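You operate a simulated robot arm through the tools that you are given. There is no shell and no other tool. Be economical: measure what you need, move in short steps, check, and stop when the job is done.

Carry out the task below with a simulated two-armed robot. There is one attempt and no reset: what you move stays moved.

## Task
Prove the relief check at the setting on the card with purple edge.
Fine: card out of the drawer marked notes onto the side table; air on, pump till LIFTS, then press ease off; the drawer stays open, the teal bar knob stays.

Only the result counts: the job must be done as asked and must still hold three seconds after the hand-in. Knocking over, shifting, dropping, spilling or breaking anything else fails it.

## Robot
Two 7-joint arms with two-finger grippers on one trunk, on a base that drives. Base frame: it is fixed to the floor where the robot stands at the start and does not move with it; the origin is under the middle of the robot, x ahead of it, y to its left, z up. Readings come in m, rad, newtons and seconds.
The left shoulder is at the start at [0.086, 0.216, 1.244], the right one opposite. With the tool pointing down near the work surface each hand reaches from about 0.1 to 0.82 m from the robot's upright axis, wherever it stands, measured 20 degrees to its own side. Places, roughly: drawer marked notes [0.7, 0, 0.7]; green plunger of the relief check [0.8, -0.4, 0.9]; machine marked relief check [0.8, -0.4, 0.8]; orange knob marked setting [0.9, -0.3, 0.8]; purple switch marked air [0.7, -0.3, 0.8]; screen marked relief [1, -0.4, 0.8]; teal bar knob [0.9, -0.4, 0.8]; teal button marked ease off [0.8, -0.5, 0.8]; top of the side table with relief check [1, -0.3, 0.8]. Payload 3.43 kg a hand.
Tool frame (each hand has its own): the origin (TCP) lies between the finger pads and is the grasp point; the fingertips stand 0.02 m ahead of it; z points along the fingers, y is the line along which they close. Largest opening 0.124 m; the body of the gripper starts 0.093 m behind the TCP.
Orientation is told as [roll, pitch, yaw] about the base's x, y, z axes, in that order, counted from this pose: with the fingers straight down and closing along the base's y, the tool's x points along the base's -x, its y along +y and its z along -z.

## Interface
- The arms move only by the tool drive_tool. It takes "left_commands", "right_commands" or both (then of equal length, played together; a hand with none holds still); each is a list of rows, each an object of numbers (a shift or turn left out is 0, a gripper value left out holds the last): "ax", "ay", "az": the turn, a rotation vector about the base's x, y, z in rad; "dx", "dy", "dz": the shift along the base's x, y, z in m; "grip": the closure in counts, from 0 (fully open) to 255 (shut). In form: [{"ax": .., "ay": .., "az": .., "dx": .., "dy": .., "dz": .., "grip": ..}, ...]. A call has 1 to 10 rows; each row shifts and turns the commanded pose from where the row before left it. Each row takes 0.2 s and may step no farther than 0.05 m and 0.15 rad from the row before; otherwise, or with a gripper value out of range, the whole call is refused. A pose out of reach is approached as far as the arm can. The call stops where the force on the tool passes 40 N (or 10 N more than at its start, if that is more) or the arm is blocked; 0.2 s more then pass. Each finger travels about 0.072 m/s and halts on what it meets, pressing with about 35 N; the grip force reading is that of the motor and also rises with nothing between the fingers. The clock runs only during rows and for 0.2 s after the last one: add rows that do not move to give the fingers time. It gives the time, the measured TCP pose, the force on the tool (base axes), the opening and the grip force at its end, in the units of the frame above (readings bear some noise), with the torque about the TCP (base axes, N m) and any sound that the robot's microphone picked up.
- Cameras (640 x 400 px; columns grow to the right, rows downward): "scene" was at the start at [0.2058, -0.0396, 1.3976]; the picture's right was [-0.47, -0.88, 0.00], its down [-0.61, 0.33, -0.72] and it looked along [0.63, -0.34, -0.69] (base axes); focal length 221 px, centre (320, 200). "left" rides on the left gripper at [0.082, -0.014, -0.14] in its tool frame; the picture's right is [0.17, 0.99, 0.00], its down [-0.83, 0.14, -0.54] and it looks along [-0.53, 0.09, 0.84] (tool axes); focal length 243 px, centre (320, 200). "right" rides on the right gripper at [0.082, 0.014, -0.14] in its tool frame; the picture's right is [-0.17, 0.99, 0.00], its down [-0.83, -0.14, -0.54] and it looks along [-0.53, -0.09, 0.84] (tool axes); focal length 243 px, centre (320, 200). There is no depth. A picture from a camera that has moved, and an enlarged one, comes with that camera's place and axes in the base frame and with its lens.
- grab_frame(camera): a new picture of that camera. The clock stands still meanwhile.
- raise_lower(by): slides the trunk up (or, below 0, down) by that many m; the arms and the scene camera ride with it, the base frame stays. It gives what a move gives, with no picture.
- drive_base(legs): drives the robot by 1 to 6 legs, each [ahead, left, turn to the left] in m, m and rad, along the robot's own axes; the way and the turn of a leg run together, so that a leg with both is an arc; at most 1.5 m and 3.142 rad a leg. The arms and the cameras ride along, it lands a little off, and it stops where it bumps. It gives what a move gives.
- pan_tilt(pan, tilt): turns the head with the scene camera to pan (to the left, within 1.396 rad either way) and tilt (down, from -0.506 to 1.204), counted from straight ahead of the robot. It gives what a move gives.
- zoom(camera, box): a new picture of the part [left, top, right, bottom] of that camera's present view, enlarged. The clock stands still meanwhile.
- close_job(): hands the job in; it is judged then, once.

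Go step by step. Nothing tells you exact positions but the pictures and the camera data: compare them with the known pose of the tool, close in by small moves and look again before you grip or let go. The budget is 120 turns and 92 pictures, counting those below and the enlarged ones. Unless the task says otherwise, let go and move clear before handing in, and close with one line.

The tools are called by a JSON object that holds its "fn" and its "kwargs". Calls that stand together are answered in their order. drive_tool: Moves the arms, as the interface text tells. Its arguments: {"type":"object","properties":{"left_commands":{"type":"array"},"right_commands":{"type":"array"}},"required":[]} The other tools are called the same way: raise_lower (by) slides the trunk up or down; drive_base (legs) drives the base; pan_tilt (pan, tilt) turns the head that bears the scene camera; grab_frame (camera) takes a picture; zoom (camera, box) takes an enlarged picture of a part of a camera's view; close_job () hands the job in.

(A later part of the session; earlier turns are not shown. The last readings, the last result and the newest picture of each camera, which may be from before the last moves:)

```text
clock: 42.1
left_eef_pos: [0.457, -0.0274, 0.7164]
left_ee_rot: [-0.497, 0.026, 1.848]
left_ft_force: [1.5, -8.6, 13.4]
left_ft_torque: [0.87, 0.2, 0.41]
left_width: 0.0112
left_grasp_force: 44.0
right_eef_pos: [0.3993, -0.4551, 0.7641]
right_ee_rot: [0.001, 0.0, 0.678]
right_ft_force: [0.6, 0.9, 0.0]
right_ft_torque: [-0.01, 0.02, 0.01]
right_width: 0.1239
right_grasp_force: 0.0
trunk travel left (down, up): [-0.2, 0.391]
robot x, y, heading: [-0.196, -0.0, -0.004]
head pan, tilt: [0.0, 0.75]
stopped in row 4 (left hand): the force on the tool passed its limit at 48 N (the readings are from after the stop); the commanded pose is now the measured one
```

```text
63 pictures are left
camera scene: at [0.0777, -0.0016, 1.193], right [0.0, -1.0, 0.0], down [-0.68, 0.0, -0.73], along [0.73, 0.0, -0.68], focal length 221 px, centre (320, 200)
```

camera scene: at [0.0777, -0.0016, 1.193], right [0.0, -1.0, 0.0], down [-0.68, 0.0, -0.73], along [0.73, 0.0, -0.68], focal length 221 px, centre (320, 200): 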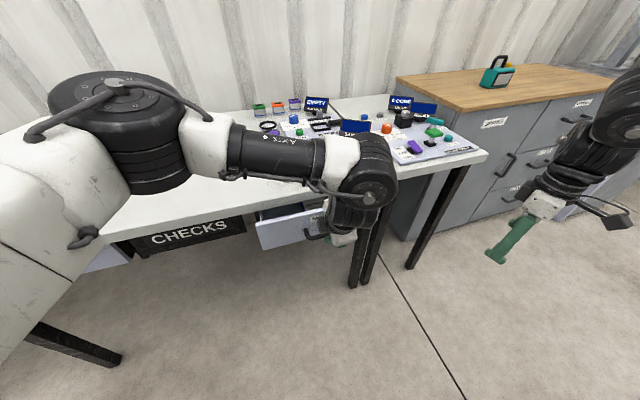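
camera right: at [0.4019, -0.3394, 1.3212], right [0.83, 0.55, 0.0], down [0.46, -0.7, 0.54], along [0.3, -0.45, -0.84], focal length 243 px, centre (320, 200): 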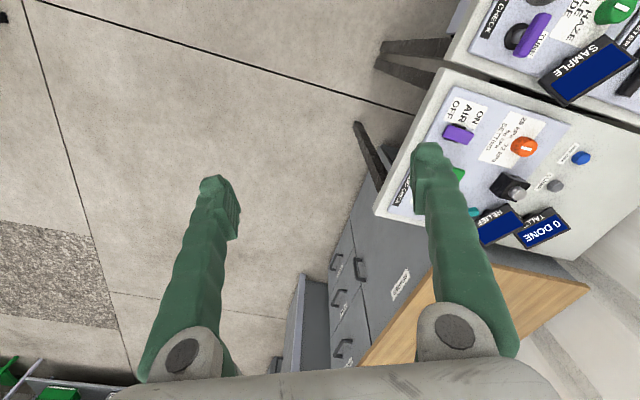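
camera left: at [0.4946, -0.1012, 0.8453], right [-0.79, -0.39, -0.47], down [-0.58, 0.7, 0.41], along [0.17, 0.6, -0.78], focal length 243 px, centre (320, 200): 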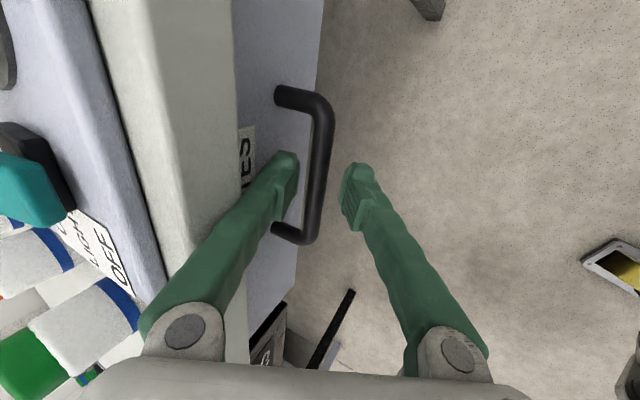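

The drawer came 7 cm then force peaked. I'll continue more slowly in the measured sliding direction.

{"fn": "drive_tool", "kwargs": {"left_commands": [{}, {"dx": -0.01, "dy": -0.0028}, {"dx": -0.01, "dy": -0.0028}, {"dx": -0.01, "dy": -0.0028}, {"dx": -0.01, "dy": -0.0028}, {"dx": -0.01, "dy": -0.0028}, {"dx": -0.01, "dy": -0.0028}, {"dx": -0.01, "dy": -0.0028}, {}]}}

```text
clock: 42.9
left_eef_pos: [0.4468, -0.0315, 0.7186]
left_ee_rot: [-0.489, 0.04, 1.864]
left_ft_force: [1.8, -8.8, 12.4]
left_ft_torque: [0.62, 0.11, 0.29]
left_width: 0.0108
left_grasp_force: 44.2
right_eef_pos: [0.3995, -0.456, 0.7632]
right_ee_rot: [-0.002, -0.001, 0.675]
right_ft_force: [0.8, 0.2, 0.5]
right_ft_torque: [-0.07, 0.02, -0.07]
right_width: 0.1243
right_grasp_force: 0.1
trunk travel left (down, up): [-0.2, 0.391]
robot x, y, heading: [-0.1944, 0.0015, -0.005]
head pan, tilt: [0.0, 0.75]
stopped in row 3 (left hand): the force on the tool passed its limit at 43 N (the readings are from after the stop); the commanded pose is now the measured one
```

The arm is hitting its own posture limits, so I'll pull with the base instead.

{"fn": "drive_base", "kwargs": {"legs": [[-0.08, -0.023, 0]]}}

{"fn": "grab_frame", "kwargs": {"camera": "left"}}

```text
clock: 44.0
left_eef_pos: [0.3854, -0.0494, 0.7214]
left_ee_rot: [-0.503, 0.045, 1.866]
left_ft_force: [-1.7, -0.1, 4.2]
left_ft_torque: [0.06, 0.05, 0.03]
left_width: 0.0001
left_grasp_force: 34.0
right_eef_pos: [0.3342, -0.4749, 0.7628]
right_ee_rot: [0.001, 0.0, 0.675]
right_ft_force: [0.2, -0.6, 0.8]
right_ft_torque: [0.03, 0.03, 0.0]
right_width: 0.1239
right_grasp_force: 0.1
trunk travel left (down, up): [-0.2, 0.391]
robot x, y, heading: [-0.261, -0.0238, -0.004]
head pan, tilt: [0.0, 0.75]
stopped in leg 1: the force on the tool passed its limit at 52 N (the readings are from after the stop); the commanded pose is now the measured one
```

```text
62 pictures are left
camera left: at [0.3535, -0.1391, 0.8552], right [-0.77, -0.43, -0.47], down [-0.61, 0.7, 0.37], along [0.17, 0.57, -0.8], focal length 243 px, centre (320, 200)
```

left: 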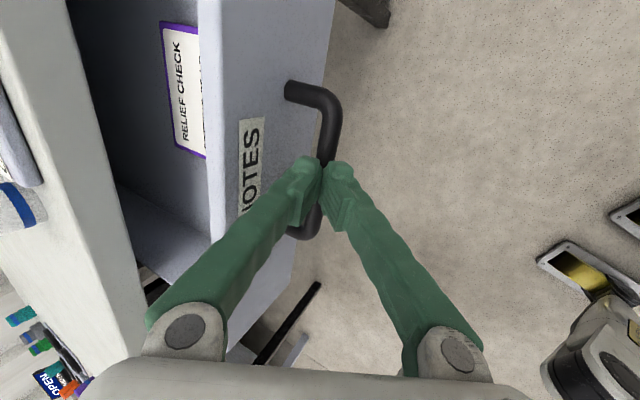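

The fingers slipped off, but the drawer is about 15 cm open and a purple-edged RELIEF CHECK card shows inside. I'll back the left hand off and look into the drawer.

{"fn": "drive_tool", "kwargs": {"left_commands": [{"dx": -0.015, "dy": -0.004, "dz": 0.025}, {"dx": -0.015, "dy": -0.004, "dz": 0.03}, {"dx": -0.01, "dz": 0.04}, {"dz": 0.04, "dx": -0.01}, {"dz": 0.04, "dx": -0.01}, {"grip": 0}, {}]}}

{"fn": "grab_frame", "kwargs": {"camera": "left"}}

{"fn": "grab_frame", "kwargs": {"camera": "scene"}}

```text
clock: 45.6
left_eef_pos: [0.3242, -0.0583, 0.8975]
left_ee_rot: [-0.501, 0.044, 1.862]
left_ft_force: [-1.3, -0.4, -1.0]
left_ft_torque: [-0.04, -0.03, -0.01]
left_width: 0.0837
left_grasp_force: 0.1
right_eef_pos: [0.3352, -0.4726, 0.7638]
right_ee_rot: [0.0, 0.0, 0.678]
right_ft_force: [0.4, 0.0, 0.0]
right_ft_torque: [-0.01, -0.03, -0.04]
right_width: 0.1241
right_grasp_force: 0.1
trunk travel left (down, up): [-0.2, 0.391]
robot x, y, heading: [-0.2581, -0.0213, -0.005]
head pan, tilt: [0.0, 0.75]
```

```text
61 pictures are left
camera left: at [0.2927, -0.1473, 1.0299], right [-0.77, -0.43, -0.47], down [-0.61, 0.7, 0.37], along [0.17, 0.57, -0.8], focal length 243 px, centre (320, 200)
```

left: 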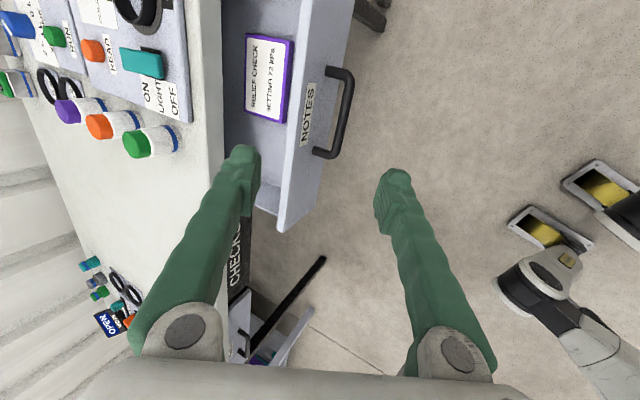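

```text
60 pictures are left
camera scene: at [0.0134, -0.0206, 1.193], right [0.0, -1.0, 0.0], down [-0.68, 0.0, -0.73], along [0.73, 0.0, -0.68], focal length 221 px, centre (320, 200)
```

scene: 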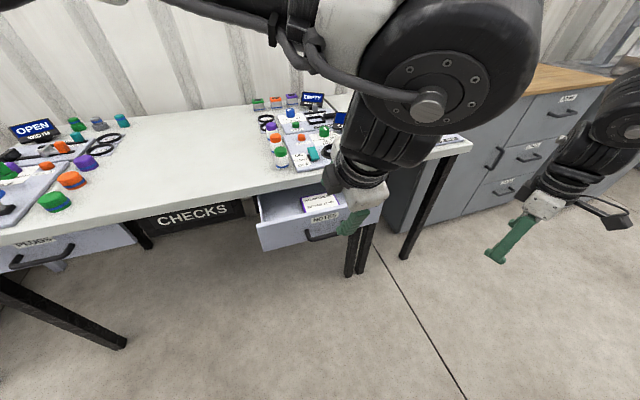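

The card seems fully exposed. I'll zoom to read it.

{"fn": "zoom", "kwargs": {"camera": "left", "box": [220, 10, 340, 150]}}

{"fn": "zoom", "kwargs": {"camera": "scene", "box": [240, 160, 380, 260]}}

```text
2.86 times, centred on (280, 80) of left
camera zoom: at [0.2927, -0.1473, 1.0299], right [-0.77, -0.43, -0.47], down [-0.61, 0.7, 0.37], along [0.17, 0.57, -0.8], focal length 693 px, centre (434, 543)
```

zoom: 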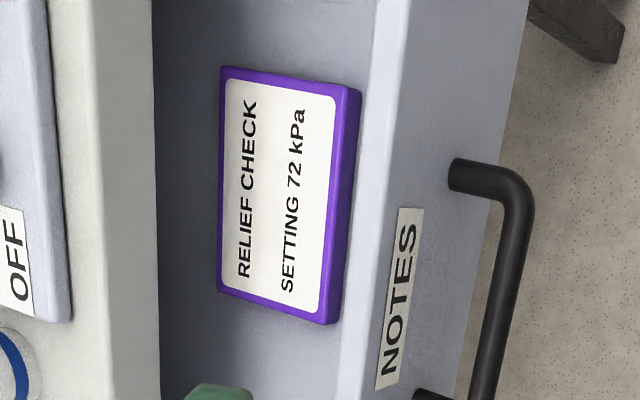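

```text
4.00 times, centred on (310, 210) of scene
camera zoom: at [0.0134, -0.0206, 1.193], right [0.0, -1.0, 0.0], down [-0.68, 0.0, -0.73], along [0.73, 0.0, -0.68], focal length 882 px, centre (360, 160)
```

zoom: 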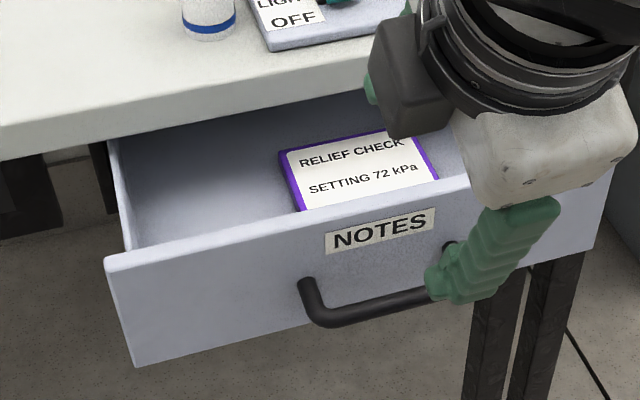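

The card reads SETTING 72 kPa. Its rear part is still under the bench edge, so the drawer must open ~9 cm more; I'll set the left hand vertical above the drawer front panel to straddle it.

{"fn": "drive_tool", "kwargs": {"left_commands": [{"ax": -0.025, "ay": 0.123, "az": -0.005, "dx": 0.02, "grip": 120}, {"ax": -0.025, "ay": 0.123, "az": -0.005, "dx": 0.02}, {"ax": -0.025, "ay": 0.123, "az": -0.005, "dx": 0.02}, {"ax": -0.025, "ay": 0.123, "az": -0.005, "dx": 0.02}, {"dx": 0.025}, {}]}}

{"fn": "grab_frame", "kwargs": {"camera": "left"}}

{"fn": "zoom", "kwargs": {"camera": "scene", "box": [240, 120, 440, 260]}}

```text
clock: 46.8
left_eef_pos: [0.4287, -0.0746, 0.9706]
left_ee_rot: [0.151, 0.278, 1.913]
left_ft_force: [-0.7, 0.1, 0.5]
left_ft_torque: [-0.01, -0.02, -0.03]
left_width: 0.0656
left_grasp_force: 0.2
right_eef_pos: [0.3357, -0.4724, 0.7621]
right_ee_rot: [-0.001, 0.002, 0.678]
right_ft_force: [0.0, 1.1, -0.1]
right_ft_torque: [0.03, 0.04, 0.0]
right_width: 0.1239
right_grasp_force: 0.0
trunk travel left (down, up): [-0.2, 0.391]
robot x, y, heading: [-0.2582, -0.0162, -0.002]
head pan, tilt: [0.0, 0.75]
stopped in row 5 (left hand): the arm was blocked; the commanded pose is now the measured one
```

```text
57 pictures are left
camera left: at [0.4744, -0.1018, 1.1254], right [-0.88, -0.44, 0.19], down [-0.37, 0.88, 0.31], along [-0.3, 0.2, -0.93], focal length 243 px, centre (320, 200)
```

left: 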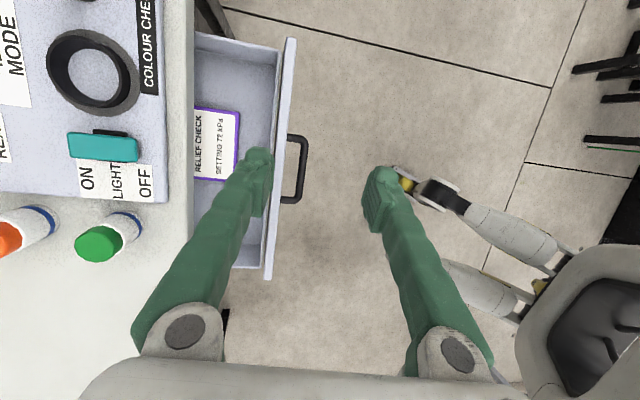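

```text
2.86 times, centred on (340, 190) of scene
camera zoom: at [0.0139, -0.0203, 1.1929], right [0.0, -1.0, 0.0], down [-0.68, 0.0, -0.73], along [0.73, 0.0, -0.68], focal length 630 px, centre (263, 229)
```

zoom: 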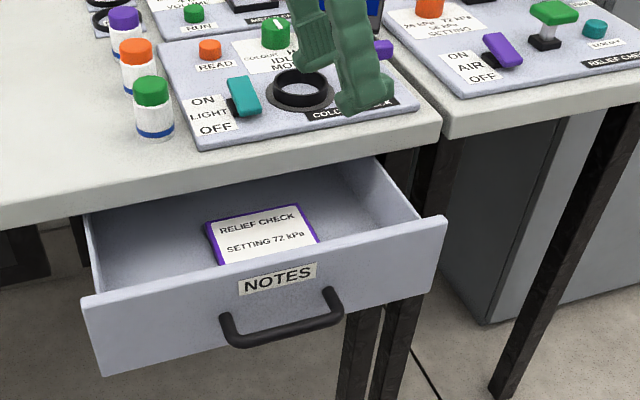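

The low trunk makes the vertical pose infeasible. I'll raise the trunk again, then level the hand while lowering it.

{"fn": "raise_lower", "kwargs": {"by": 0.2}}

{"fn": "drive_tool", "kwargs": {"left_commands": [{"dz": -0.04}, {"dz": -0.04}, {"dz": -0.04}, {"ax": 0.105, "ay": -0.016, "az": -0.024, "dz": -0.03}, {"ax": 0.105, "ay": -0.016, "az": -0.024, "dz": -0.03}, {"ax": 0.105, "ay": -0.016, "az": -0.024, "dy": 0.01}, {"dx": 0.01, "dy": 0.01}, {}]}}

{"fn": "grab_frame", "kwargs": {"camera": "left"}}

```text
clock: 47.8
left_eef_pos: [0.4041, -0.1132, 1.1126]
left_ee_rot: [0.223, 0.454, 1.882]
left_ft_force: [-0.6, -0.7, -0.8]
left_ft_torque: [0.01, -0.04, -0.03]
left_width: 0.0656
left_grasp_force: 0.0
right_eef_pos: [0.3347, -0.4727, 0.8434]
right_ee_rot: [-0.008, -0.005, 0.678]
right_ft_force: [-0.1, 0.5, -0.8]
right_ft_torque: [0.0, -0.06, -0.01]
right_width: 0.124
right_grasp_force: 0.1
trunk travel left (down, up): [-0.275, 0.316]
robot x, y, heading: [-0.2598, -0.0149, -0.003]
head pan, tilt: [0.0, 0.75]
stopped: the arm was blocked; the commanded pose is now the measured one
```

```text
clock: 49.3
left_eef_pos: [0.4524, -0.0594, 0.9909]
left_ee_rot: [0.132, 0.317, 1.904]
left_ft_force: [-0.6, 0.3, 0.6]
left_ft_torque: [-0.01, 0.02, -0.01]
left_width: 0.0655
left_grasp_force: 0.0
right_eef_pos: [0.3364, -0.4735, 0.8426]
right_ee_rot: [-0.005, -0.004, 0.679]
right_ft_force: [0.4, -0.2, -0.7]
right_ft_torque: [-0.04, 0.0, 0.01]
right_width: 0.124
right_grasp_force: 0.2
trunk travel left (down, up): [-0.275, 0.316]
robot x, y, heading: [-0.2577, -0.0186, -0.003]
head pan, tilt: [0.0, 0.75]
stopped in row 7 (left hand): the arm was blocked; the commanded pose is now the measured one
```

```text
55 pictures are left
camera left: at [0.4932, -0.0823, 1.146], right [-0.89, -0.43, 0.18], down [-0.38, 0.89, 0.27], along [-0.27, 0.17, -0.95], focal length 243 px, centre (320, 200)
```

left: 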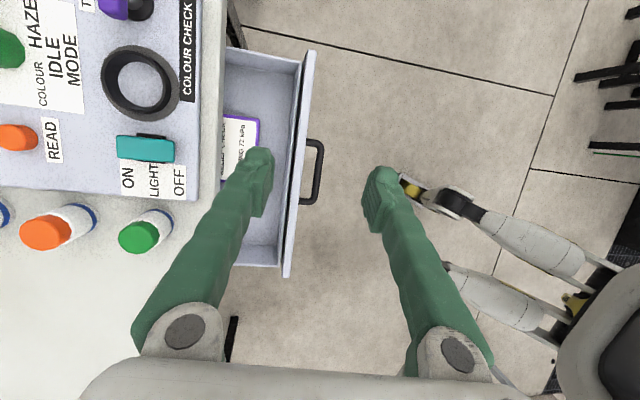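

The target lies too far to the right for the left arm. I'll shift the base right 0.15 m, raise the trunk, and relevel.

{"fn": "drive_base", "kwargs": {"legs": [[0.04, -0.16, 0]]}}

{"fn": "drive_tool", "kwargs": {"left_commands": [{"dy": 0.04, "dx": -0.02}, {"dy": 0.04, "dx": -0.02}, {"ax": 0.09, "ay": -0.01, "az": -0.022, "dy": 0.04}, {"ax": 0.09, "ay": -0.01, "az": -0.022, "dy": 0.02}, {"ax": 0.09, "ay": -0.01, "az": -0.022}, {"ax": 0.06}, {}]}}

{"fn": "raise_lower", "kwargs": {"by": 0.075}}

```text
clock: 52.0
left_eef_pos: [0.4909, -0.2169, 0.9893]
left_ee_rot: [0.129, 0.316, 1.906]
left_ft_force: [-0.5, 0.2, 0.3]
left_ft_torque: [-0.03, -0.01, -0.01]
left_width: 0.0656
left_grasp_force: 0.1
right_eef_pos: [0.3768, -0.6279, 0.8435]
right_ee_rot: [-0.004, -0.006, 0.68]
right_ft_force: [-0.6, -0.9, 0.1]
right_ft_torque: [-0.02, -0.01, 0.03]
right_width: 0.1243
right_grasp_force: 0.0
trunk travel left (down, up): [-0.275, 0.316]
robot x, y, heading: [-0.2226, -0.1755, -0.0]
head pan, tilt: [0.0, 0.75]
```

```text
clock: 53.6
left_eef_pos: [0.4511, -0.0744, 0.9896]
left_ee_rot: [0.01, 0.006, 1.82]
left_ft_force: [-0.3, -0.3, 0.2]
left_ft_torque: [0.01, 0.0, -0.03]
left_width: 0.0657
left_grasp_force: 0.0
right_eef_pos: [0.3774, -0.6282, 0.8431]
right_ee_rot: [-0.006, -0.004, 0.682]
right_ft_force: [-0.4, -0.1, 0.0]
right_ft_torque: [-0.02, 0.0, 0.02]
right_width: 0.1238
right_grasp_force: 0.0
trunk travel left (down, up): [-0.275, 0.316]
robot x, y, heading: [-0.2199, -0.1741, 0.002]
head pan, tilt: [0.0, 0.75]
```

```text
clock: 54.8
left_eef_pos: [0.4524, -0.0751, 1.0642]
left_ee_rot: [0.011, 0.008, 1.817]
left_ft_force: [-0.2, 0.2, 0.9]
left_ft_torque: [-0.01, 0.02, 0.0]
left_width: 0.0657
left_grasp_force: 0.1
right_eef_pos: [0.3775, -0.6286, 0.9164]
right_ee_rot: [-0.004, -0.005, 0.68]
right_ft_force: [0.3, -0.9, -0.6]
right_ft_torque: [-0.01, 0.02, 0.01]
right_width: 0.1239
right_grasp_force: 0.0
trunk travel left (down, up): [-0.35, 0.241]
robot x, y, heading: [-0.2199, -0.1763, 0.001]
head pan, tilt: [0.0, 0.75]
```

Now the hand is level and free. Lowering above the panel and looking.

{"fn": "drive_tool", "kwargs": {"left_commands": [{"dz": -0.045, "dx": -0.006, "dy": 0.005}, {"dz": -0.045, "dx": -0.006, "dy": 0.005}, {"dz": -0.045, "dx": -0.006, "dy": 0.005}, {"dz": -0.045, "dx": -0.006, "dy": 0.005}, {"dz": -0.02}, {}]}}

{"fn": "grab_frame", "kwargs": {"camera": "left"}}

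```text
clock: 56.2
left_eef_pos: [0.4282, -0.0577, 0.866]
left_ee_rot: [0.009, 0.009, 1.818]
left_ft_force: [-0.1, -0.4, -1.0]
left_ft_torque: [-0.01, -0.01, -0.01]
left_width: 0.0655
left_grasp_force: 0.1
right_eef_pos: [0.3762, -0.6281, 0.9178]
right_ee_rot: [-0.005, -0.005, 0.68]
right_ft_force: [-0.1, 0.2, 0.0]
right_ft_torque: [0.0, 0.02, 0.0]
right_width: 0.1238
right_grasp_force: 0.0
trunk travel left (down, up): [-0.35, 0.241]
robot x, y, heading: [-0.218, -0.1749, 0.002]
head pan, tilt: [0.0, 0.75]
```

```text
54 pictures are left
camera left: at [0.4625, -0.132, 1.0059], right [-0.92, -0.4, 0.01], down [-0.34, 0.78, 0.53], along [-0.22, 0.49, -0.85], focal length 243 px, centre (320, 200)
```

left: 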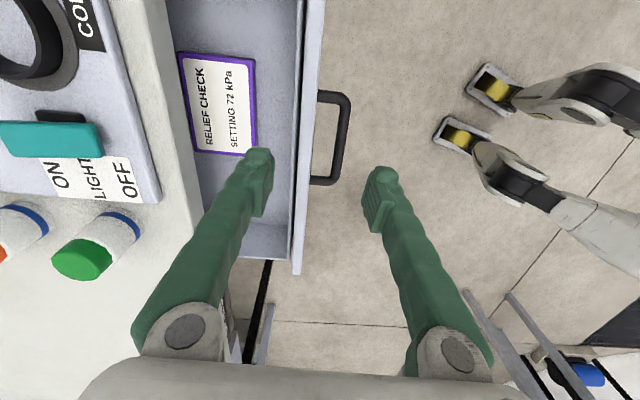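

The panel is ~1.2 cm inward of the TCP. Shifting and lowering with a 5 cm opening to straddle it.

{"fn": "drive_tool", "kwargs": {"left_commands": [{"dx": 0.0116, "dy": 0.003, "grip": 152, "dz": -0.02}, {"dz": -0.03}, {"dz": -0.03}, {"dz": -0.03}, {}]}}

{"fn": "grab_frame", "kwargs": {"camera": "left"}}

```text
clock: 57.4
left_eef_pos: [0.4387, -0.0536, 0.7556]
left_ee_rot: [0.011, 0.009, 1.816]
left_ft_force: [0.7, -0.2, 1.3]
left_ft_torque: [0.0, 0.01, 0.01]
left_width: 0.0498
left_grasp_force: 0.2
right_eef_pos: [0.3771, -0.6284, 0.9174]
right_ee_rot: [-0.005, -0.006, 0.681]
right_ft_force: [-0.4, 0.4, 0.1]
right_ft_torque: [-0.01, -0.03, 0.03]
right_width: 0.1239
right_grasp_force: 0.1
trunk travel left (down, up): [-0.35, 0.241]
robot x, y, heading: [-0.2206, -0.1749, 0.001]
head pan, tilt: [0.0, 0.75]
```

```text
53 pictures are left
camera left: at [0.4727, -0.1279, 0.8961], right [-0.92, -0.4, 0.01], down [-0.33, 0.78, 0.53], along [-0.22, 0.49, -0.85], focal length 243 px, centre (320, 200)
```

left: 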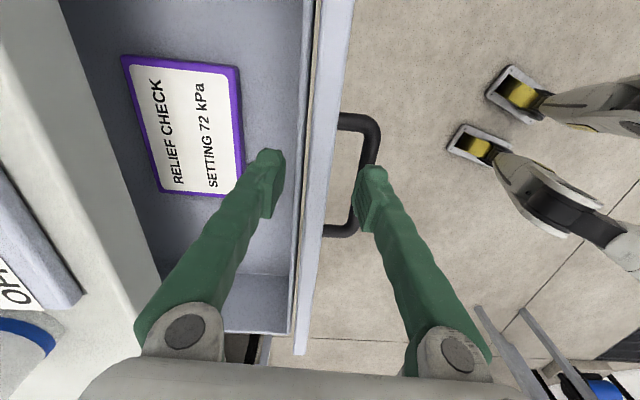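

The panel is between the fingers. I'll lower 1 cm more and pull out 8.5 cm with the inner finger bearing on the panel.

{"fn": "drive_tool", "kwargs": {"left_commands": [{"dz": -0.01}, {"dx": -0.014, "dy": -0.0039}, {"dx": -0.014, "dy": -0.0039}, {"dx": -0.014, "dy": -0.0039}, {"dx": -0.014, "dy": -0.0039}, {"dx": -0.014, "dy": -0.0039}, {"dx": -0.014, "dy": -0.0039}, {"dx": -0.014, "dy": -0.0039}, {}]}}

{"fn": "grab_frame", "kwargs": {"camera": "left"}}

```text
clock: 59.4
left_eef_pos: [0.3406, -0.0796, 0.7437]
left_ee_rot: [0.011, 0.007, 1.817]
left_ft_force: [0.4, 0.4, -0.1]
left_ft_torque: [0.0, 0.01, 0.03]
left_width: 0.0503
left_grasp_force: 0.1
right_eef_pos: [0.3769, -0.6285, 0.9183]
right_ee_rot: [-0.006, -0.005, 0.68]
right_ft_force: [-0.8, 0.7, 0.9]
right_ft_torque: [-0.02, 0.0, 0.0]
right_width: 0.1237
right_grasp_force: 0.0
trunk travel left (down, up): [-0.35, 0.241]
robot x, y, heading: [-0.219, -0.1765, 0.0]
head pan, tilt: [0.0, 0.75]
```

```text
52 pictures are left
camera left: at [0.375, -0.1539, 0.8842], right [-0.92, -0.4, 0.01], down [-0.33, 0.78, 0.53], along [-0.22, 0.49, -0.85], focal length 243 px, centre (320, 200)
```

left: 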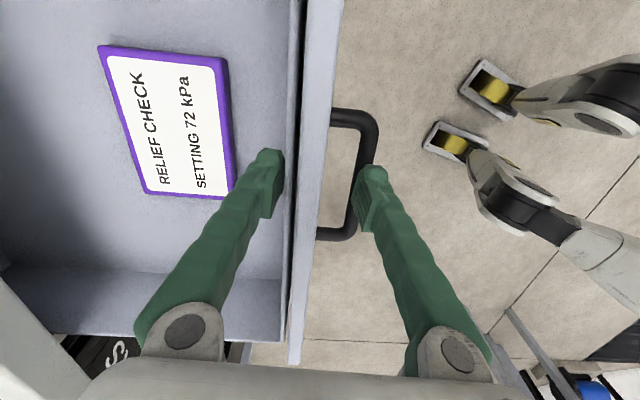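

The drawer is well open now. The card's centre is near [0.457, −0.051, 0.68]; I'll rise, move above it with the fingers fully open and look.

{"fn": "drive_tool", "kwargs": {"left_commands": [{"dz": 0.04}, {"dz": 0.05}, {"dx": 0.04, "dy": 0.01, "grip": 0}, {"dx": 0.04, "dy": 0.01, "az": 0.03}, {"dx": 0.037, "dy": 0.009}, {}, {}]}}

{"fn": "grab_frame", "kwargs": {"camera": "left"}}

{"fn": "grab_frame", "kwargs": {"camera": "scene"}}

```text
clock: 61.0
left_eef_pos: [0.4572, -0.0507, 0.8362]
left_ee_rot: [0.008, 0.01, 1.85]
left_ft_force: [0.3, -0.5, 0.5]
left_ft_torque: [-0.01, 0.0, -0.04]
left_width: 0.124
left_grasp_force: 0.0
right_eef_pos: [0.3769, -0.6277, 0.9173]
right_ee_rot: [-0.005, -0.004, 0.681]
right_ft_force: [-0.2, 0.5, -0.3]
right_ft_torque: [0.06, -0.01, 0.02]
right_width: 0.1241
right_grasp_force: 0.1
trunk travel left (down, up): [-0.35, 0.241]
robot x, y, heading: [-0.2184, -0.1782, -0.006]
head pan, tilt: [0.0, 0.75]
```

```text
51 pictures are left
camera left: at [0.4939, -0.1237, 0.9763], right [-0.9, -0.43, 0.01], down [-0.36, 0.77, 0.53], along [-0.24, 0.48, -0.85], focal length 243 px, centre (320, 200)
```

left: 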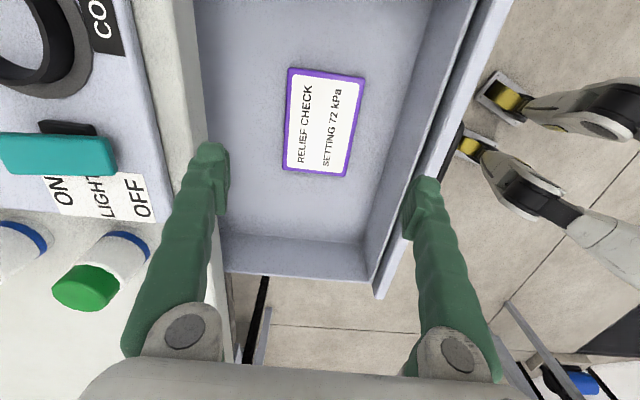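

```text
50 pictures are left
camera scene: at [0.0083, -0.1769, 1.35], right [0.0, -1.0, 0.0], down [-0.68, 0.0, -0.73], along [0.73, 0.0, -0.68], focal length 221 px, centre (320, 200)
```

scene: 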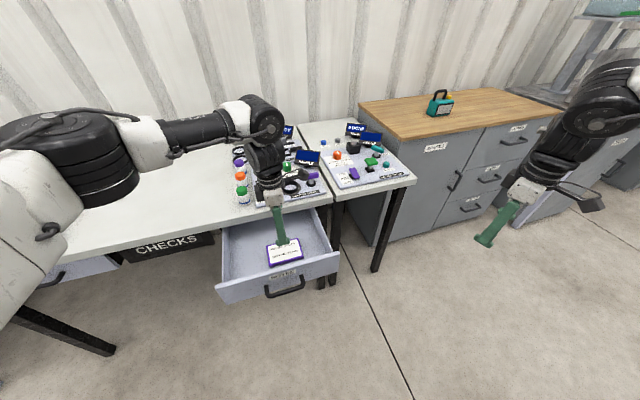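

Card centre refined to about [0.455, −0.060, ~0.69]. Descending partway with a small shift, then checking.

{"fn": "drive_tool", "kwargs": {"left_commands": [{"dz": -0.04, "dy": -0.008, "dx": -0.002}, {"dz": -0.04}, {"dz": -0.036}, {}]}}

{"fn": "grab_frame", "kwargs": {"camera": "left"}}

{"fn": "zoom", "kwargs": {"camera": "scene", "box": [220, 180, 360, 290]}}

```text
clock: 62.0
left_eef_pos: [0.4564, -0.0592, 0.7176]
left_ee_rot: [0.01, 0.007, 1.848]
left_ft_force: [0.7, -1.4, 0.3]
left_ft_torque: [-0.01, -0.02, 0.03]
left_width: 0.1242
left_grasp_force: 0.1
right_eef_pos: [0.377, -0.6276, 0.9178]
right_ee_rot: [-0.006, -0.006, 0.68]
right_ft_force: [-0.4, -0.2, -0.4]
right_ft_torque: [-0.02, 0.01, 0.01]
right_width: 0.1242
right_grasp_force: 0.1
trunk travel left (down, up): [-0.35, 0.241]
robot x, y, heading: [-0.2157, -0.1755, 0.002]
head pan, tilt: [0.0, 0.75]
```

```text
49 pictures are left
camera left: at [0.4923, -0.1338, 0.8587], right [-0.9, -0.43, 0.01], down [-0.36, 0.77, 0.53], along [-0.24, 0.48, -0.85], focal length 243 px, centre (320, 200)
```

left: 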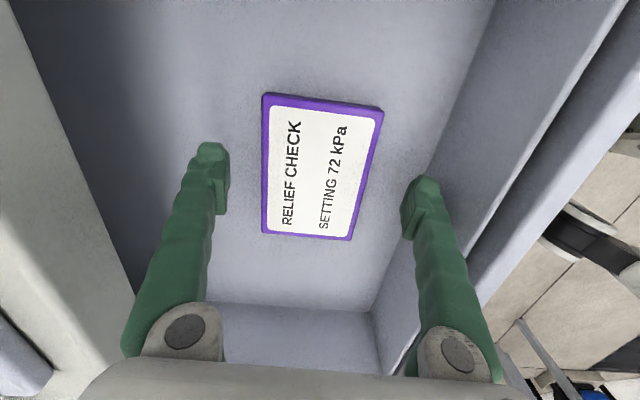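

```text
3.64 times, centred on (290, 235) of scene
camera zoom: at [0.0081, -0.1769, 1.35], right [0.0, -1.0, 0.0], down [-0.68, 0.0, -0.73], along [0.73, 0.0, -0.68], focal length 802 px, centre (429, 73)
```

zoom: 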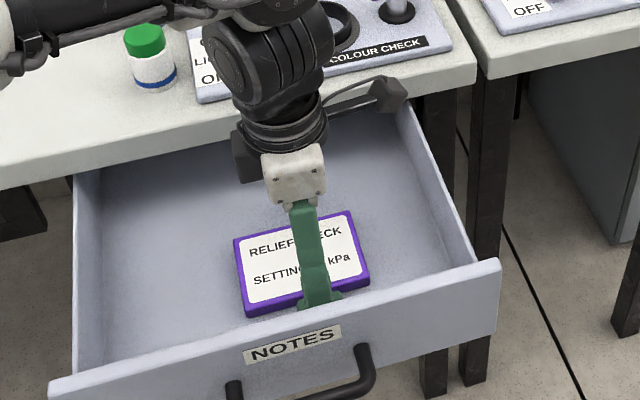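

The card is centred between the fingers. Descending to about 0.69 and checking for contact.

{"fn": "drive_tool", "kwargs": {"left_commands": [{"dz": -0.012}, {"dz": -0.01}, {"dz": -0.008}, {}]}}

{"fn": "grab_frame", "kwargs": {"camera": "left"}}

```text
clock: 63.0
left_eef_pos: [0.4547, -0.0589, 0.6904]
left_ee_rot: [0.009, 0.009, 1.849]
left_ft_force: [-0.4, 0.4, -0.1]
left_ft_torque: [-0.03, -0.03, 0.0]
left_width: 0.1241
left_grasp_force: 0.0
right_eef_pos: [0.3765, -0.6275, 0.9178]
right_ee_rot: [-0.005, -0.003, 0.681]
right_ft_force: [0.1, 0.4, 0.4]
right_ft_torque: [-0.03, 0.01, 0.0]
right_width: 0.1238
right_grasp_force: 0.0
trunk travel left (down, up): [-0.35, 0.241]
robot x, y, heading: [-0.2168, -0.1787, -0.001]
head pan, tilt: [0.0, 0.75]
```

```text
47 pictures are left
camera left: at [0.4915, -0.1333, 0.8299], right [-0.9, -0.43, 0.01], down [-0.36, 0.77, 0.53], along [-0.24, 0.48, -0.85], focal length 243 px, centre (320, 200)
```

left: 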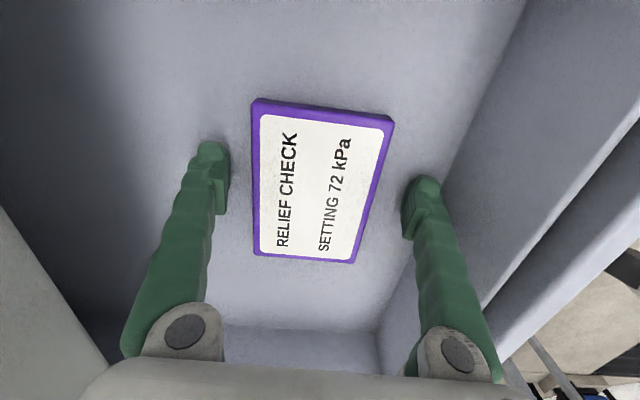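

The card top is around z 0.685, the fingertips around 0.67. I'll go down in small steps feeling for the drawer floor.

{"fn": "drive_tool", "kwargs": {"left_commands": [{"dz": -0.004}, {"dz": -0.003}, {"dz": -0.003}, {}]}}

{"fn": "zoom", "kwargs": {"camera": "scene", "box": [260, 210, 340, 270]}}

```text
clock: 63.8
left_eef_pos: [0.4598, -0.0576, 0.6866]
left_ee_rot: [0.001, 0.009, 1.847]
left_ft_force: [-2.3, 3.6, 23.6]
left_ft_torque: [0.16, 0.1, -0.46]
left_width: 0.1241
left_grasp_force: 0.1
right_eef_pos: [0.3768, -0.628, 0.9183]
right_ee_rot: [-0.006, -0.007, 0.68]
right_ft_force: [0.2, 0.6, 1.2]
right_ft_torque: [-0.02, 0.0, 0.01]
right_width: 0.1238
right_grasp_force: 0.1
trunk travel left (down, up): [-0.35, 0.241]
robot x, y, heading: [-0.2197, -0.1791, -0.004]
head pan, tilt: [0.0, 0.75]
stopped in row 3 (left hand): the force on the tool passed its limit at 45 N (the readings are from after the stop); the commanded pose is now the measured one
```

```text
6.67 times, centred on (300, 240) of scene
camera zoom: at [0.0073, -0.1766, 1.3501], right [0.0, -1.0, 0.0], down [-0.68, 0.0, -0.73], along [0.73, 0.0, -0.68], focal length 1470 px, centre (453, -67)
```

zoom: 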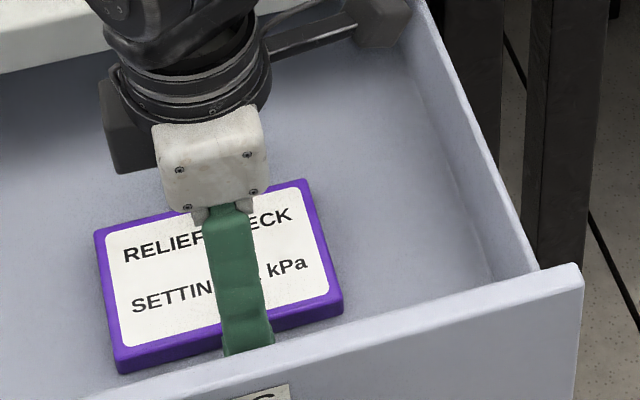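

The tips touched the floor at TCP ≈0.687. Rising 3 mm and closing on the card.

{"fn": "drive_tool", "kwargs": {"left_commands": [{"dz": 0.003, "dx": -0.002}, {"grip": 255}, {}, {}, {}, {}]}}

{"fn": "drive_tool", "kwargs": {"left_commands": [{"dz": 0.02}, {"dz": 0.04}, {"dz": 0.04}, {"dz": 0.05}, {"dz": 0.05}, {}]}}

{"fn": "grab_frame", "kwargs": {"camera": "left"}}

{"fn": "grab_frame", "kwargs": {"camera": "scene"}}

```text
clock: 65.2
left_eef_pos: [0.4569, -0.0585, 0.6893]
left_ee_rot: [-0.001, 0.013, 1.848]
left_ft_force: [0.1, -2.5, 36.4]
left_ft_torque: [-0.08, 0.23, 0.37]
left_width: 0.0835
left_grasp_force: 34.9
right_eef_pos: [0.3752, -0.629, 0.9182]
right_ee_rot: [-0.006, -0.009, 0.682]
right_ft_force: [-0.6, 0.1, -0.5]
right_ft_torque: [0.0, 0.01, 0.0]
right_width: 0.1239
right_grasp_force: 0.0
trunk travel left (down, up): [-0.35, 0.241]
robot x, y, heading: [-0.2187, -0.1751, 0.001]
head pan, tilt: [0.0, 0.75]
```

```text
clock: 66.6
left_eef_pos: [0.4582, -0.0581, 0.8829]
left_ee_rot: [0.006, 0.01, 1.848]
left_ft_force: [0.2, -0.1, 0.4]
left_ft_torque: [0.0, 0.05, 0.01]
left_width: 0.0
left_grasp_force: 34.4
right_eef_pos: [0.3778, -0.6281, 0.9162]
right_ee_rot: [-0.004, -0.006, 0.681]
right_ft_force: [0.1, -0.2, -0.9]
right_ft_torque: [-0.02, 0.03, -0.01]
right_width: 0.124
right_grasp_force: 0.0
trunk travel left (down, up): [-0.35, 0.241]
robot x, y, heading: [-0.219, -0.1765, -0.0]
head pan, tilt: [0.0, 0.75]
```

```text
45 pictures are left
camera left: at [0.4941, -0.1319, 1.0242], right [-0.9, -0.43, 0.01], down [-0.36, 0.77, 0.53], along [-0.23, 0.48, -0.85], focal length 243 px, centre (320, 200)
```

left: 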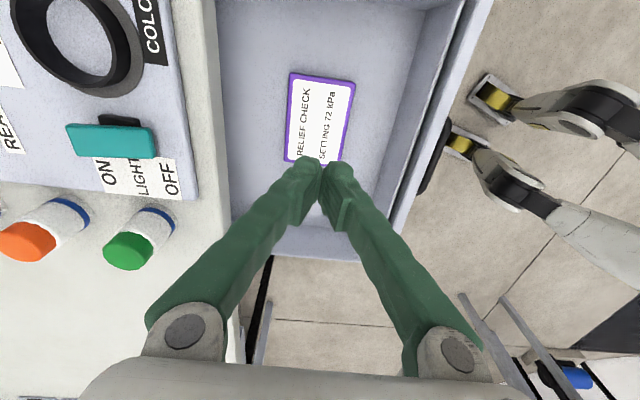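

```text
44 pictures are left
camera scene: at [0.0092, -0.1764, 1.3498], right [0.0, -1.0, 0.0], down [-0.68, 0.0, -0.73], along [0.73, 0.0, -0.68], focal length 221 px, centre (320, 200)
```

scene: 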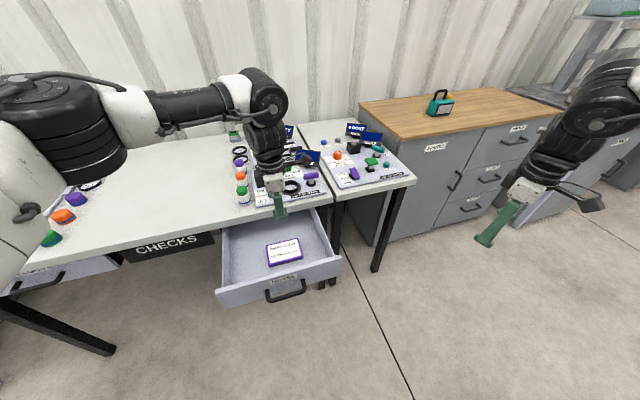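

The grip slipped: the tips were pressing on the floor while closing. I'll retry with the fingers just clear of the floor, closing and lifting in small checked steps.

{"fn": "drive_tool", "kwargs": {"left_commands": [{"grip": 0}, {"dz": -0.045, "dy": -0.003}, {"dz": -0.045}, {"dz": -0.045}, {"dz": -0.045}, {"dz": -0.009}, {}, {}]}}

{"fn": "drive_tool", "kwargs": {"left_commands": [{"grip": 255}, {}, {}, {}, {}]}}

{"fn": "grab_frame", "kwargs": {"camera": "left"}}

```text
clock: 68.4
left_eef_pos: [0.4561, -0.0621, 0.6974]
left_ee_rot: [0.006, 0.009, 1.849]
left_ft_force: [0.4, 0.0, -0.1]
left_ft_torque: [0.01, 0.01, -0.01]
left_width: 0.124
left_grasp_force: 0.1
right_eef_pos: [0.3767, -0.6274, 0.9181]
right_ee_rot: [-0.005, -0.005, 0.68]
right_ft_force: [-0.1, 0.2, -0.3]
right_ft_torque: [-0.02, -0.03, -0.01]
right_width: 0.124
right_grasp_force: 0.0
trunk travel left (down, up): [-0.35, 0.241]
robot x, y, heading: [-0.2197, -0.1738, -0.002]
head pan, tilt: [0.0, 0.75]
```

```text
clock: 69.6
left_eef_pos: [0.4559, -0.062, 0.6969]
left_ee_rot: [0.005, 0.008, 1.849]
left_ft_force: [-0.5, 0.7, 1.1]
left_ft_torque: [-0.01, -0.06, 0.01]
left_width: 0.0835
left_grasp_force: 35.0
right_eef_pos: [0.3766, -0.6282, 0.9164]
right_ee_rot: [-0.006, -0.005, 0.68]
right_ft_force: [-0.5, 0.0, -0.6]
right_ft_torque: [0.01, -0.01, -0.03]
right_width: 0.1239
right_grasp_force: 0.0
trunk travel left (down, up): [-0.35, 0.241]
robot x, y, heading: [-0.2222, -0.1787, -0.007]
head pan, tilt: [0.0, 0.75]
```

```text
43 pictures are left
camera left: at [0.4912, -0.1352, 0.8379], right [-0.9, -0.43, 0.01], down [-0.36, 0.77, 0.53], along [-0.23, 0.48, -0.85], focal length 243 px, centre (320, 200)
```

left: 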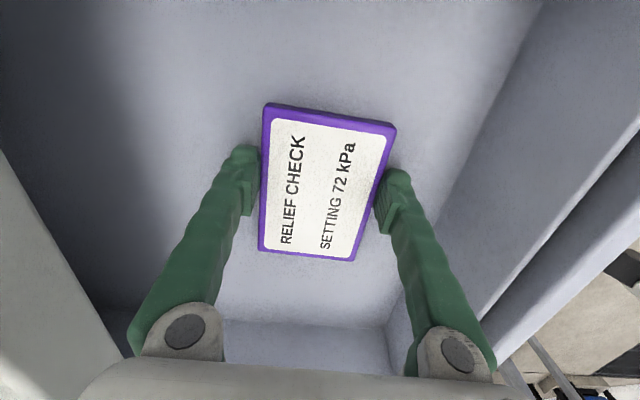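

Clean grip at 0.0835 m. Lifting slowly.

{"fn": "drive_tool", "kwargs": {"left_commands": [{"dz": 0.004}, {"dz": 0.006}, {"dz": 0.01}, {"dz": 0.015}, {}]}}

```text
clock: 70.8
left_eef_pos: [0.4565, -0.0613, 0.7323]
left_ee_rot: [0.006, 0.009, 1.847]
left_ft_force: [-0.4, -0.9, -0.4]
left_ft_torque: [-0.03, -0.01, 0.01]
left_width: 0.0834
left_grasp_force: 34.9
right_eef_pos: [0.3772, -0.6287, 0.9177]
right_ee_rot: [-0.005, -0.006, 0.682]
right_ft_force: [-0.3, 0.1, 0.2]
right_ft_torque: [-0.01, 0.05, -0.03]
right_width: 0.1241
right_grasp_force: 0.0
trunk travel left (down, up): [-0.35, 0.241]
robot x, y, heading: [-0.2216, -0.1782, -0.001]
head pan, tilt: [0.0, 0.75]
```

The card is held. I'll raise it well above everything and tuck the right hand in before driving to the side table.

{"fn": "drive_tool", "kwargs": {"left_commands": [{"dz": 0.04}, {"dz": 0.04}, {"dz": 0.04}, {"dz": 0.04}, {"dz": 0.04}, {"dz": 0.04}, {"dz": 0.04}, {}], "right_commands": [{"dz": 0.03, "dx": -0.04, "az": -0.1}, {"dz": 0.03, "dx": -0.04, "az": -0.1}, {"dz": 0.03, "dx": -0.04, "az": -0.1}, {"dz": 0.03, "dx": -0.04, "az": -0.1}, {"dz": 0.03, "dx": -0.03, "az": -0.1}, {"az": -0.1}, {"az": -0.08}, {}]}}

{"fn": "pan_tilt", "kwargs": {"pan": -0.15, "tilt": 0.6}}

{"fn": "grab_frame", "kwargs": {"camera": "scene"}}

```text
clock: 72.6
left_eef_pos: [0.4562, -0.062, 1.0124]
left_ee_rot: [0.005, 0.007, 1.847]
left_ft_force: [0.5, -0.2, -0.7]
left_ft_torque: [0.0, -0.01, 0.01]
left_width: 0.0835
left_grasp_force: 35.6
right_eef_pos: [0.1869, -0.6277, 1.0665]
right_ee_rot: [-0.005, -0.005, 0.0]
right_ft_force: [0.5, 0.2, -0.5]
right_ft_torque: [-0.01, 0.03, 0.0]
right_width: 0.1241
right_grasp_force: 0.1
trunk travel left (down, up): [-0.35, 0.241]
robot x, y, heading: [-0.2206, -0.1742, 0.002]
head pan, tilt: [0.0, 0.75]
```

```text
clock: 73.3
left_eef_pos: [0.4558, -0.0623, 1.0126]
left_ee_rot: [0.005, 0.008, 1.848]
left_ft_force: [-0.1, 0.6, -0.3]
left_ft_torque: [-0.01, 0.0, 0.0]
left_width: 0.0833
left_grasp_force: 34.6
right_eef_pos: [0.1882, -0.6288, 1.0669]
right_ee_rot: [-0.005, -0.006, 0.003]
right_ft_force: [0.5, -0.7, -0.4]
right_ft_torque: [0.01, -0.02, -0.02]
right_width: 0.1239
right_grasp_force: 0.1
trunk travel left (down, up): [-0.35, 0.241]
robot x, y, heading: [-0.2182, -0.1775, 0.003]
head pan, tilt: [-0.15, 0.6]
```

```text
42 pictures are left
camera scene: at [0.013, -0.1899, 1.3628], right [-0.15, -0.99, 0.0], down [-0.56, 0.08, -0.82], along [0.82, -0.12, -0.57], focal length 221 px, centre (320, 200)
```

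scene: 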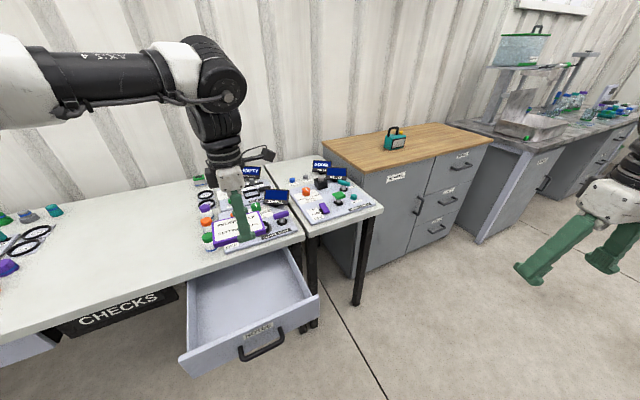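

I'll drive right, then ahead toward the side table, staying clear of the open drawer.

{"fn": "drive_base", "kwargs": {"legs": [[0, -0.42, 0], [0.45, 0, 0]]}}

{"fn": "pan_tilt", "kwargs": {"pan": 0.2, "tilt": 0.75}}

{"fn": "grab_frame", "kwargs": {"camera": "scene"}}

{"fn": "grab_frame", "kwargs": {"camera": "left"}}

```text
clock: 82.4
left_eef_pos: [0.9172, -0.4848, 1.0137]
left_ee_rot: [0.004, 0.009, 1.853]
left_ft_force: [0.2, 0.0, -0.2]
left_ft_torque: [0.01, -0.05, 0.01]
left_width: 0.0834
left_grasp_force: 34.6
right_eef_pos: [0.6526, -1.0523, 1.0672]
right_ee_rot: [-0.006, -0.007, 0.007]
right_ft_force: [-0.3, 0.5, -0.2]
right_ft_torque: [0.01, -0.02, 0.02]
right_width: 0.1241
right_grasp_force: 0.0
trunk travel left (down, up): [-0.35, 0.241]
robot x, y, heading: [0.2427, -0.6027, 0.004]
head pan, tilt: [-0.15, 0.6]
```

```text
clock: 83.3
left_eef_pos: [0.9181, -0.4854, 1.0119]
left_ee_rot: [0.006, 0.009, 1.854]
left_ft_force: [-0.5, -0.9, 0.0]
left_ft_torque: [0.02, -0.01, -0.02]
left_width: 0.0836
left_grasp_force: 35.3
right_eef_pos: [0.6528, -1.0531, 1.0663]
right_ee_rot: [-0.003, -0.005, 0.007]
right_ft_force: [-0.3, 0.8, -0.1]
right_ft_torque: [-0.01, -0.02, -0.01]
right_width: 0.1243
right_grasp_force: 0.0
trunk travel left (down, up): [-0.35, 0.241]
robot x, y, heading: [0.2391, -0.6025, 0.002]
head pan, tilt: [0.201, 0.75]
```

```text
41 pictures are left
camera scene: at [0.4693, -0.5855, 1.35], right [0.2, -0.98, 0.0], down [-0.67, -0.14, -0.73], along [0.72, 0.15, -0.68], focal length 221 px, centre (320, 200)
```

scene: 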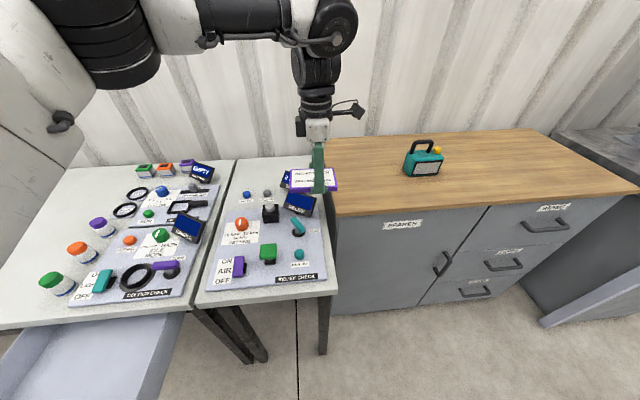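

```text
40 pictures are left
camera left: at [0.9539, -0.5584, 1.1538], right [-0.9, -0.43, 0.01], down [-0.37, 0.76, 0.53], along [-0.24, 0.48, -0.85], focal length 243 px, centre (320, 200)
```

left: 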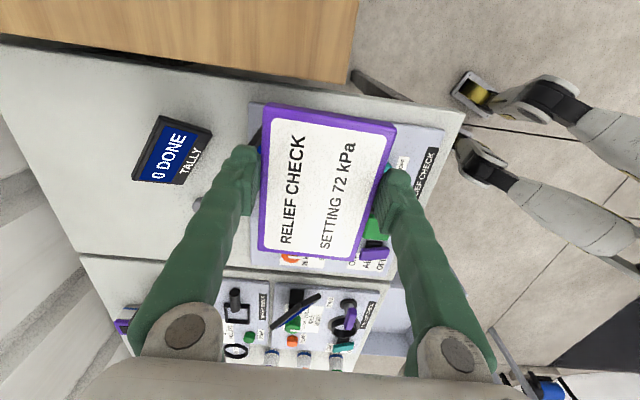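

The free area at the back-left of the side table is around [1.18, −0.19]. I'll drive a bit closer, then swing the card over there.

{"fn": "drive_base", "kwargs": {"legs": [[0.21, 0.04, 0]]}}

{"fn": "drive_tool", "kwargs": {"left_commands": [{"dy": 0.04}, {"dy": 0.04}, {"dy": 0.04}, {"dy": 0.04}, {"dy": 0.04}, {"dx": 0.02, "dy": 0.02}, {"dx": 0.02, "dy": 0.02}, {}]}}

{"fn": "grab_frame", "kwargs": {"camera": "left"}}

```text
clock: 85.1
left_eef_pos: [1.1245, -0.4483, 1.0138]
left_ee_rot: [0.002, 0.01, 1.845]
left_ft_force: [0.4, 0.5, -1.1]
left_ft_torque: [0.0, -0.01, 0.05]
left_width: 0.0835
left_grasp_force: 35.3
right_eef_pos: [0.8573, -1.0138, 1.0665]
right_ee_rot: [-0.004, -0.005, 0.0]
right_ft_force: [-0.4, -0.2, 0.9]
right_ft_torque: [-0.03, 0.03, 0.03]
right_width: 0.1239
right_grasp_force: 0.0
trunk travel left (down, up): [-0.35, 0.241]
robot x, y, heading: [0.4519, -0.5628, 0.001]
head pan, tilt: [0.201, 0.75]
```

```text
clock: 86.9
left_eef_pos: [1.164, -0.2088, 1.0138]
left_ee_rot: [0.003, 0.011, 1.848]
left_ft_force: [-0.8, -1.0, -1.7]
left_ft_torque: [-0.03, -0.01, 0.0]
left_width: 0.0835
left_grasp_force: 35.0
right_eef_pos: [0.8581, -1.0139, 1.0663]
right_ee_rot: [-0.005, -0.006, 0.002]
right_ft_force: [-0.4, 0.1, 0.9]
right_ft_torque: [-0.01, -0.04, -0.03]
right_width: 0.1238
right_grasp_force: 0.0
trunk travel left (down, up): [-0.35, 0.241]
robot x, y, heading: [0.4479, -0.5617, 0.007]
head pan, tilt: [0.201, 0.75]
```

```text
39 pictures are left
camera left: at [1.1999, -0.2823, 1.155], right [-0.9, -0.43, 0.01], down [-0.36, 0.77, 0.53], along [-0.23, 0.48, -0.85], focal length 243 px, centre (320, 200)
```

left: 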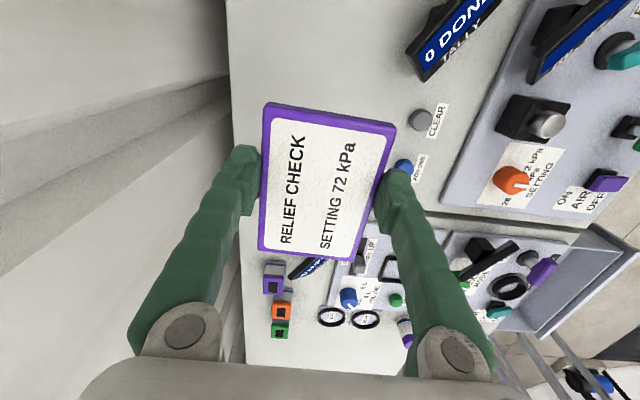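

The spot directly beneath is clear: the card would land between the back edge and the buttons. Lowering to z≈0.86 and checking.

{"fn": "drive_tool", "kwargs": {"left_commands": [{"dz": -0.04}, {"dz": -0.04}, {"dz": -0.04}, {"dz": -0.035}, {}]}}

{"fn": "grab_frame", "kwargs": {"camera": "left"}}

{"fn": "zoom", "kwargs": {"camera": "scene", "box": [200, 110, 360, 230]}}

```text
clock: 88.1
left_eef_pos: [1.1646, -0.2093, 0.8599]
left_ee_rot: [0.005, 0.009, 1.846]
left_ft_force: [0.4, -0.2, 0.2]
left_ft_torque: [0.01, 0.0, -0.01]
left_width: 0.0834
left_grasp_force: 34.7
right_eef_pos: [0.8567, -1.0143, 1.0667]
right_ee_rot: [-0.005, -0.004, 0.0]
right_ft_force: [0.2, -0.2, -0.4]
right_ft_torque: [-0.02, -0.02, 0.02]
right_width: 0.1239
right_grasp_force: 0.1
trunk travel left (down, up): [-0.35, 0.241]
robot x, y, heading: [0.4514, -0.5568, 0.004]
head pan, tilt: [0.201, 0.75]
```

```text
38 pictures are left
camera left: at [1.2003, -0.2837, 1.0003], right [-0.9, -0.43, 0.01], down [-0.36, 0.77, 0.53], along [-0.23, 0.48, -0.85], focal length 243 px, centre (320, 200)
```

left: 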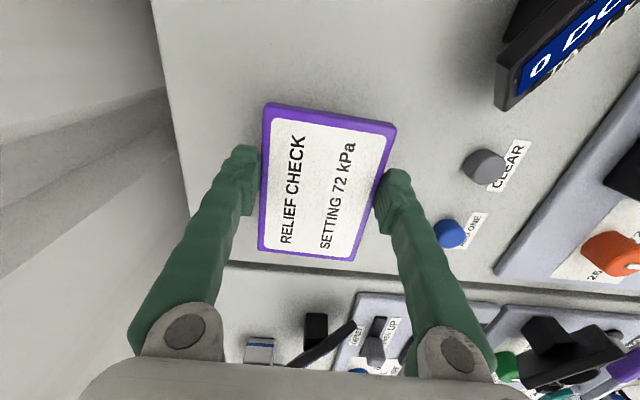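

```text
3.33 times, centred on (280, 170) of scene
camera zoom: at [0.6759, -0.546, 1.3501], right [0.2, -0.98, 0.0], down [-0.67, -0.14, -0.73], along [0.72, 0.15, -0.68], focal length 735 px, centre (453, 300)
```

zoom: 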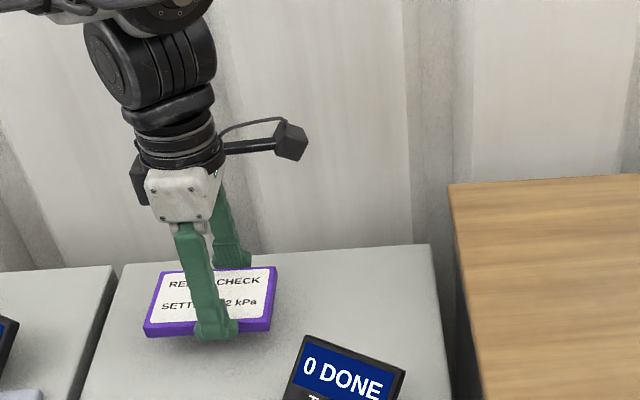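

Good clearance; I'll shift 1.5 cm toward the table middle and lower until it touches.

{"fn": "drive_tool", "kwargs": {"left_commands": [{"dy": -0.015, "dz": -0.01}, {"dz": -0.01}, {"dz": -0.008}, {"dz": -0.006}, {"dz": -0.005}, {"dz": -0.005}, {"dz": -0.005}]}}

```text
clock: 89.6
left_eef_pos: [1.1672, -0.2243, 0.8196]
left_ee_rot: [0.001, 0.014, 1.85]
left_ft_force: [-4.9, -1.4, 16.1]
left_ft_torque: [0.38, 0.36, 0.18]
left_width: 0.0835
left_grasp_force: 35.1
right_eef_pos: [0.8564, -1.0143, 1.0658]
right_ee_rot: [-0.005, -0.005, 0.004]
right_ft_force: [-0.2, 0.5, -0.4]
right_ft_torque: [-0.02, 0.04, -0.02]
right_width: 0.1241
right_grasp_force: 0.0
trunk travel left (down, up): [-0.35, 0.241]
robot x, y, heading: [0.4491, -0.5592, 0.001]
head pan, tilt: [0.201, 0.75]
stopped in row 7 (left hand): the force on the tool passed its limit at 44 N (the readings are from after the stop); the commanded pose is now the measured one
```

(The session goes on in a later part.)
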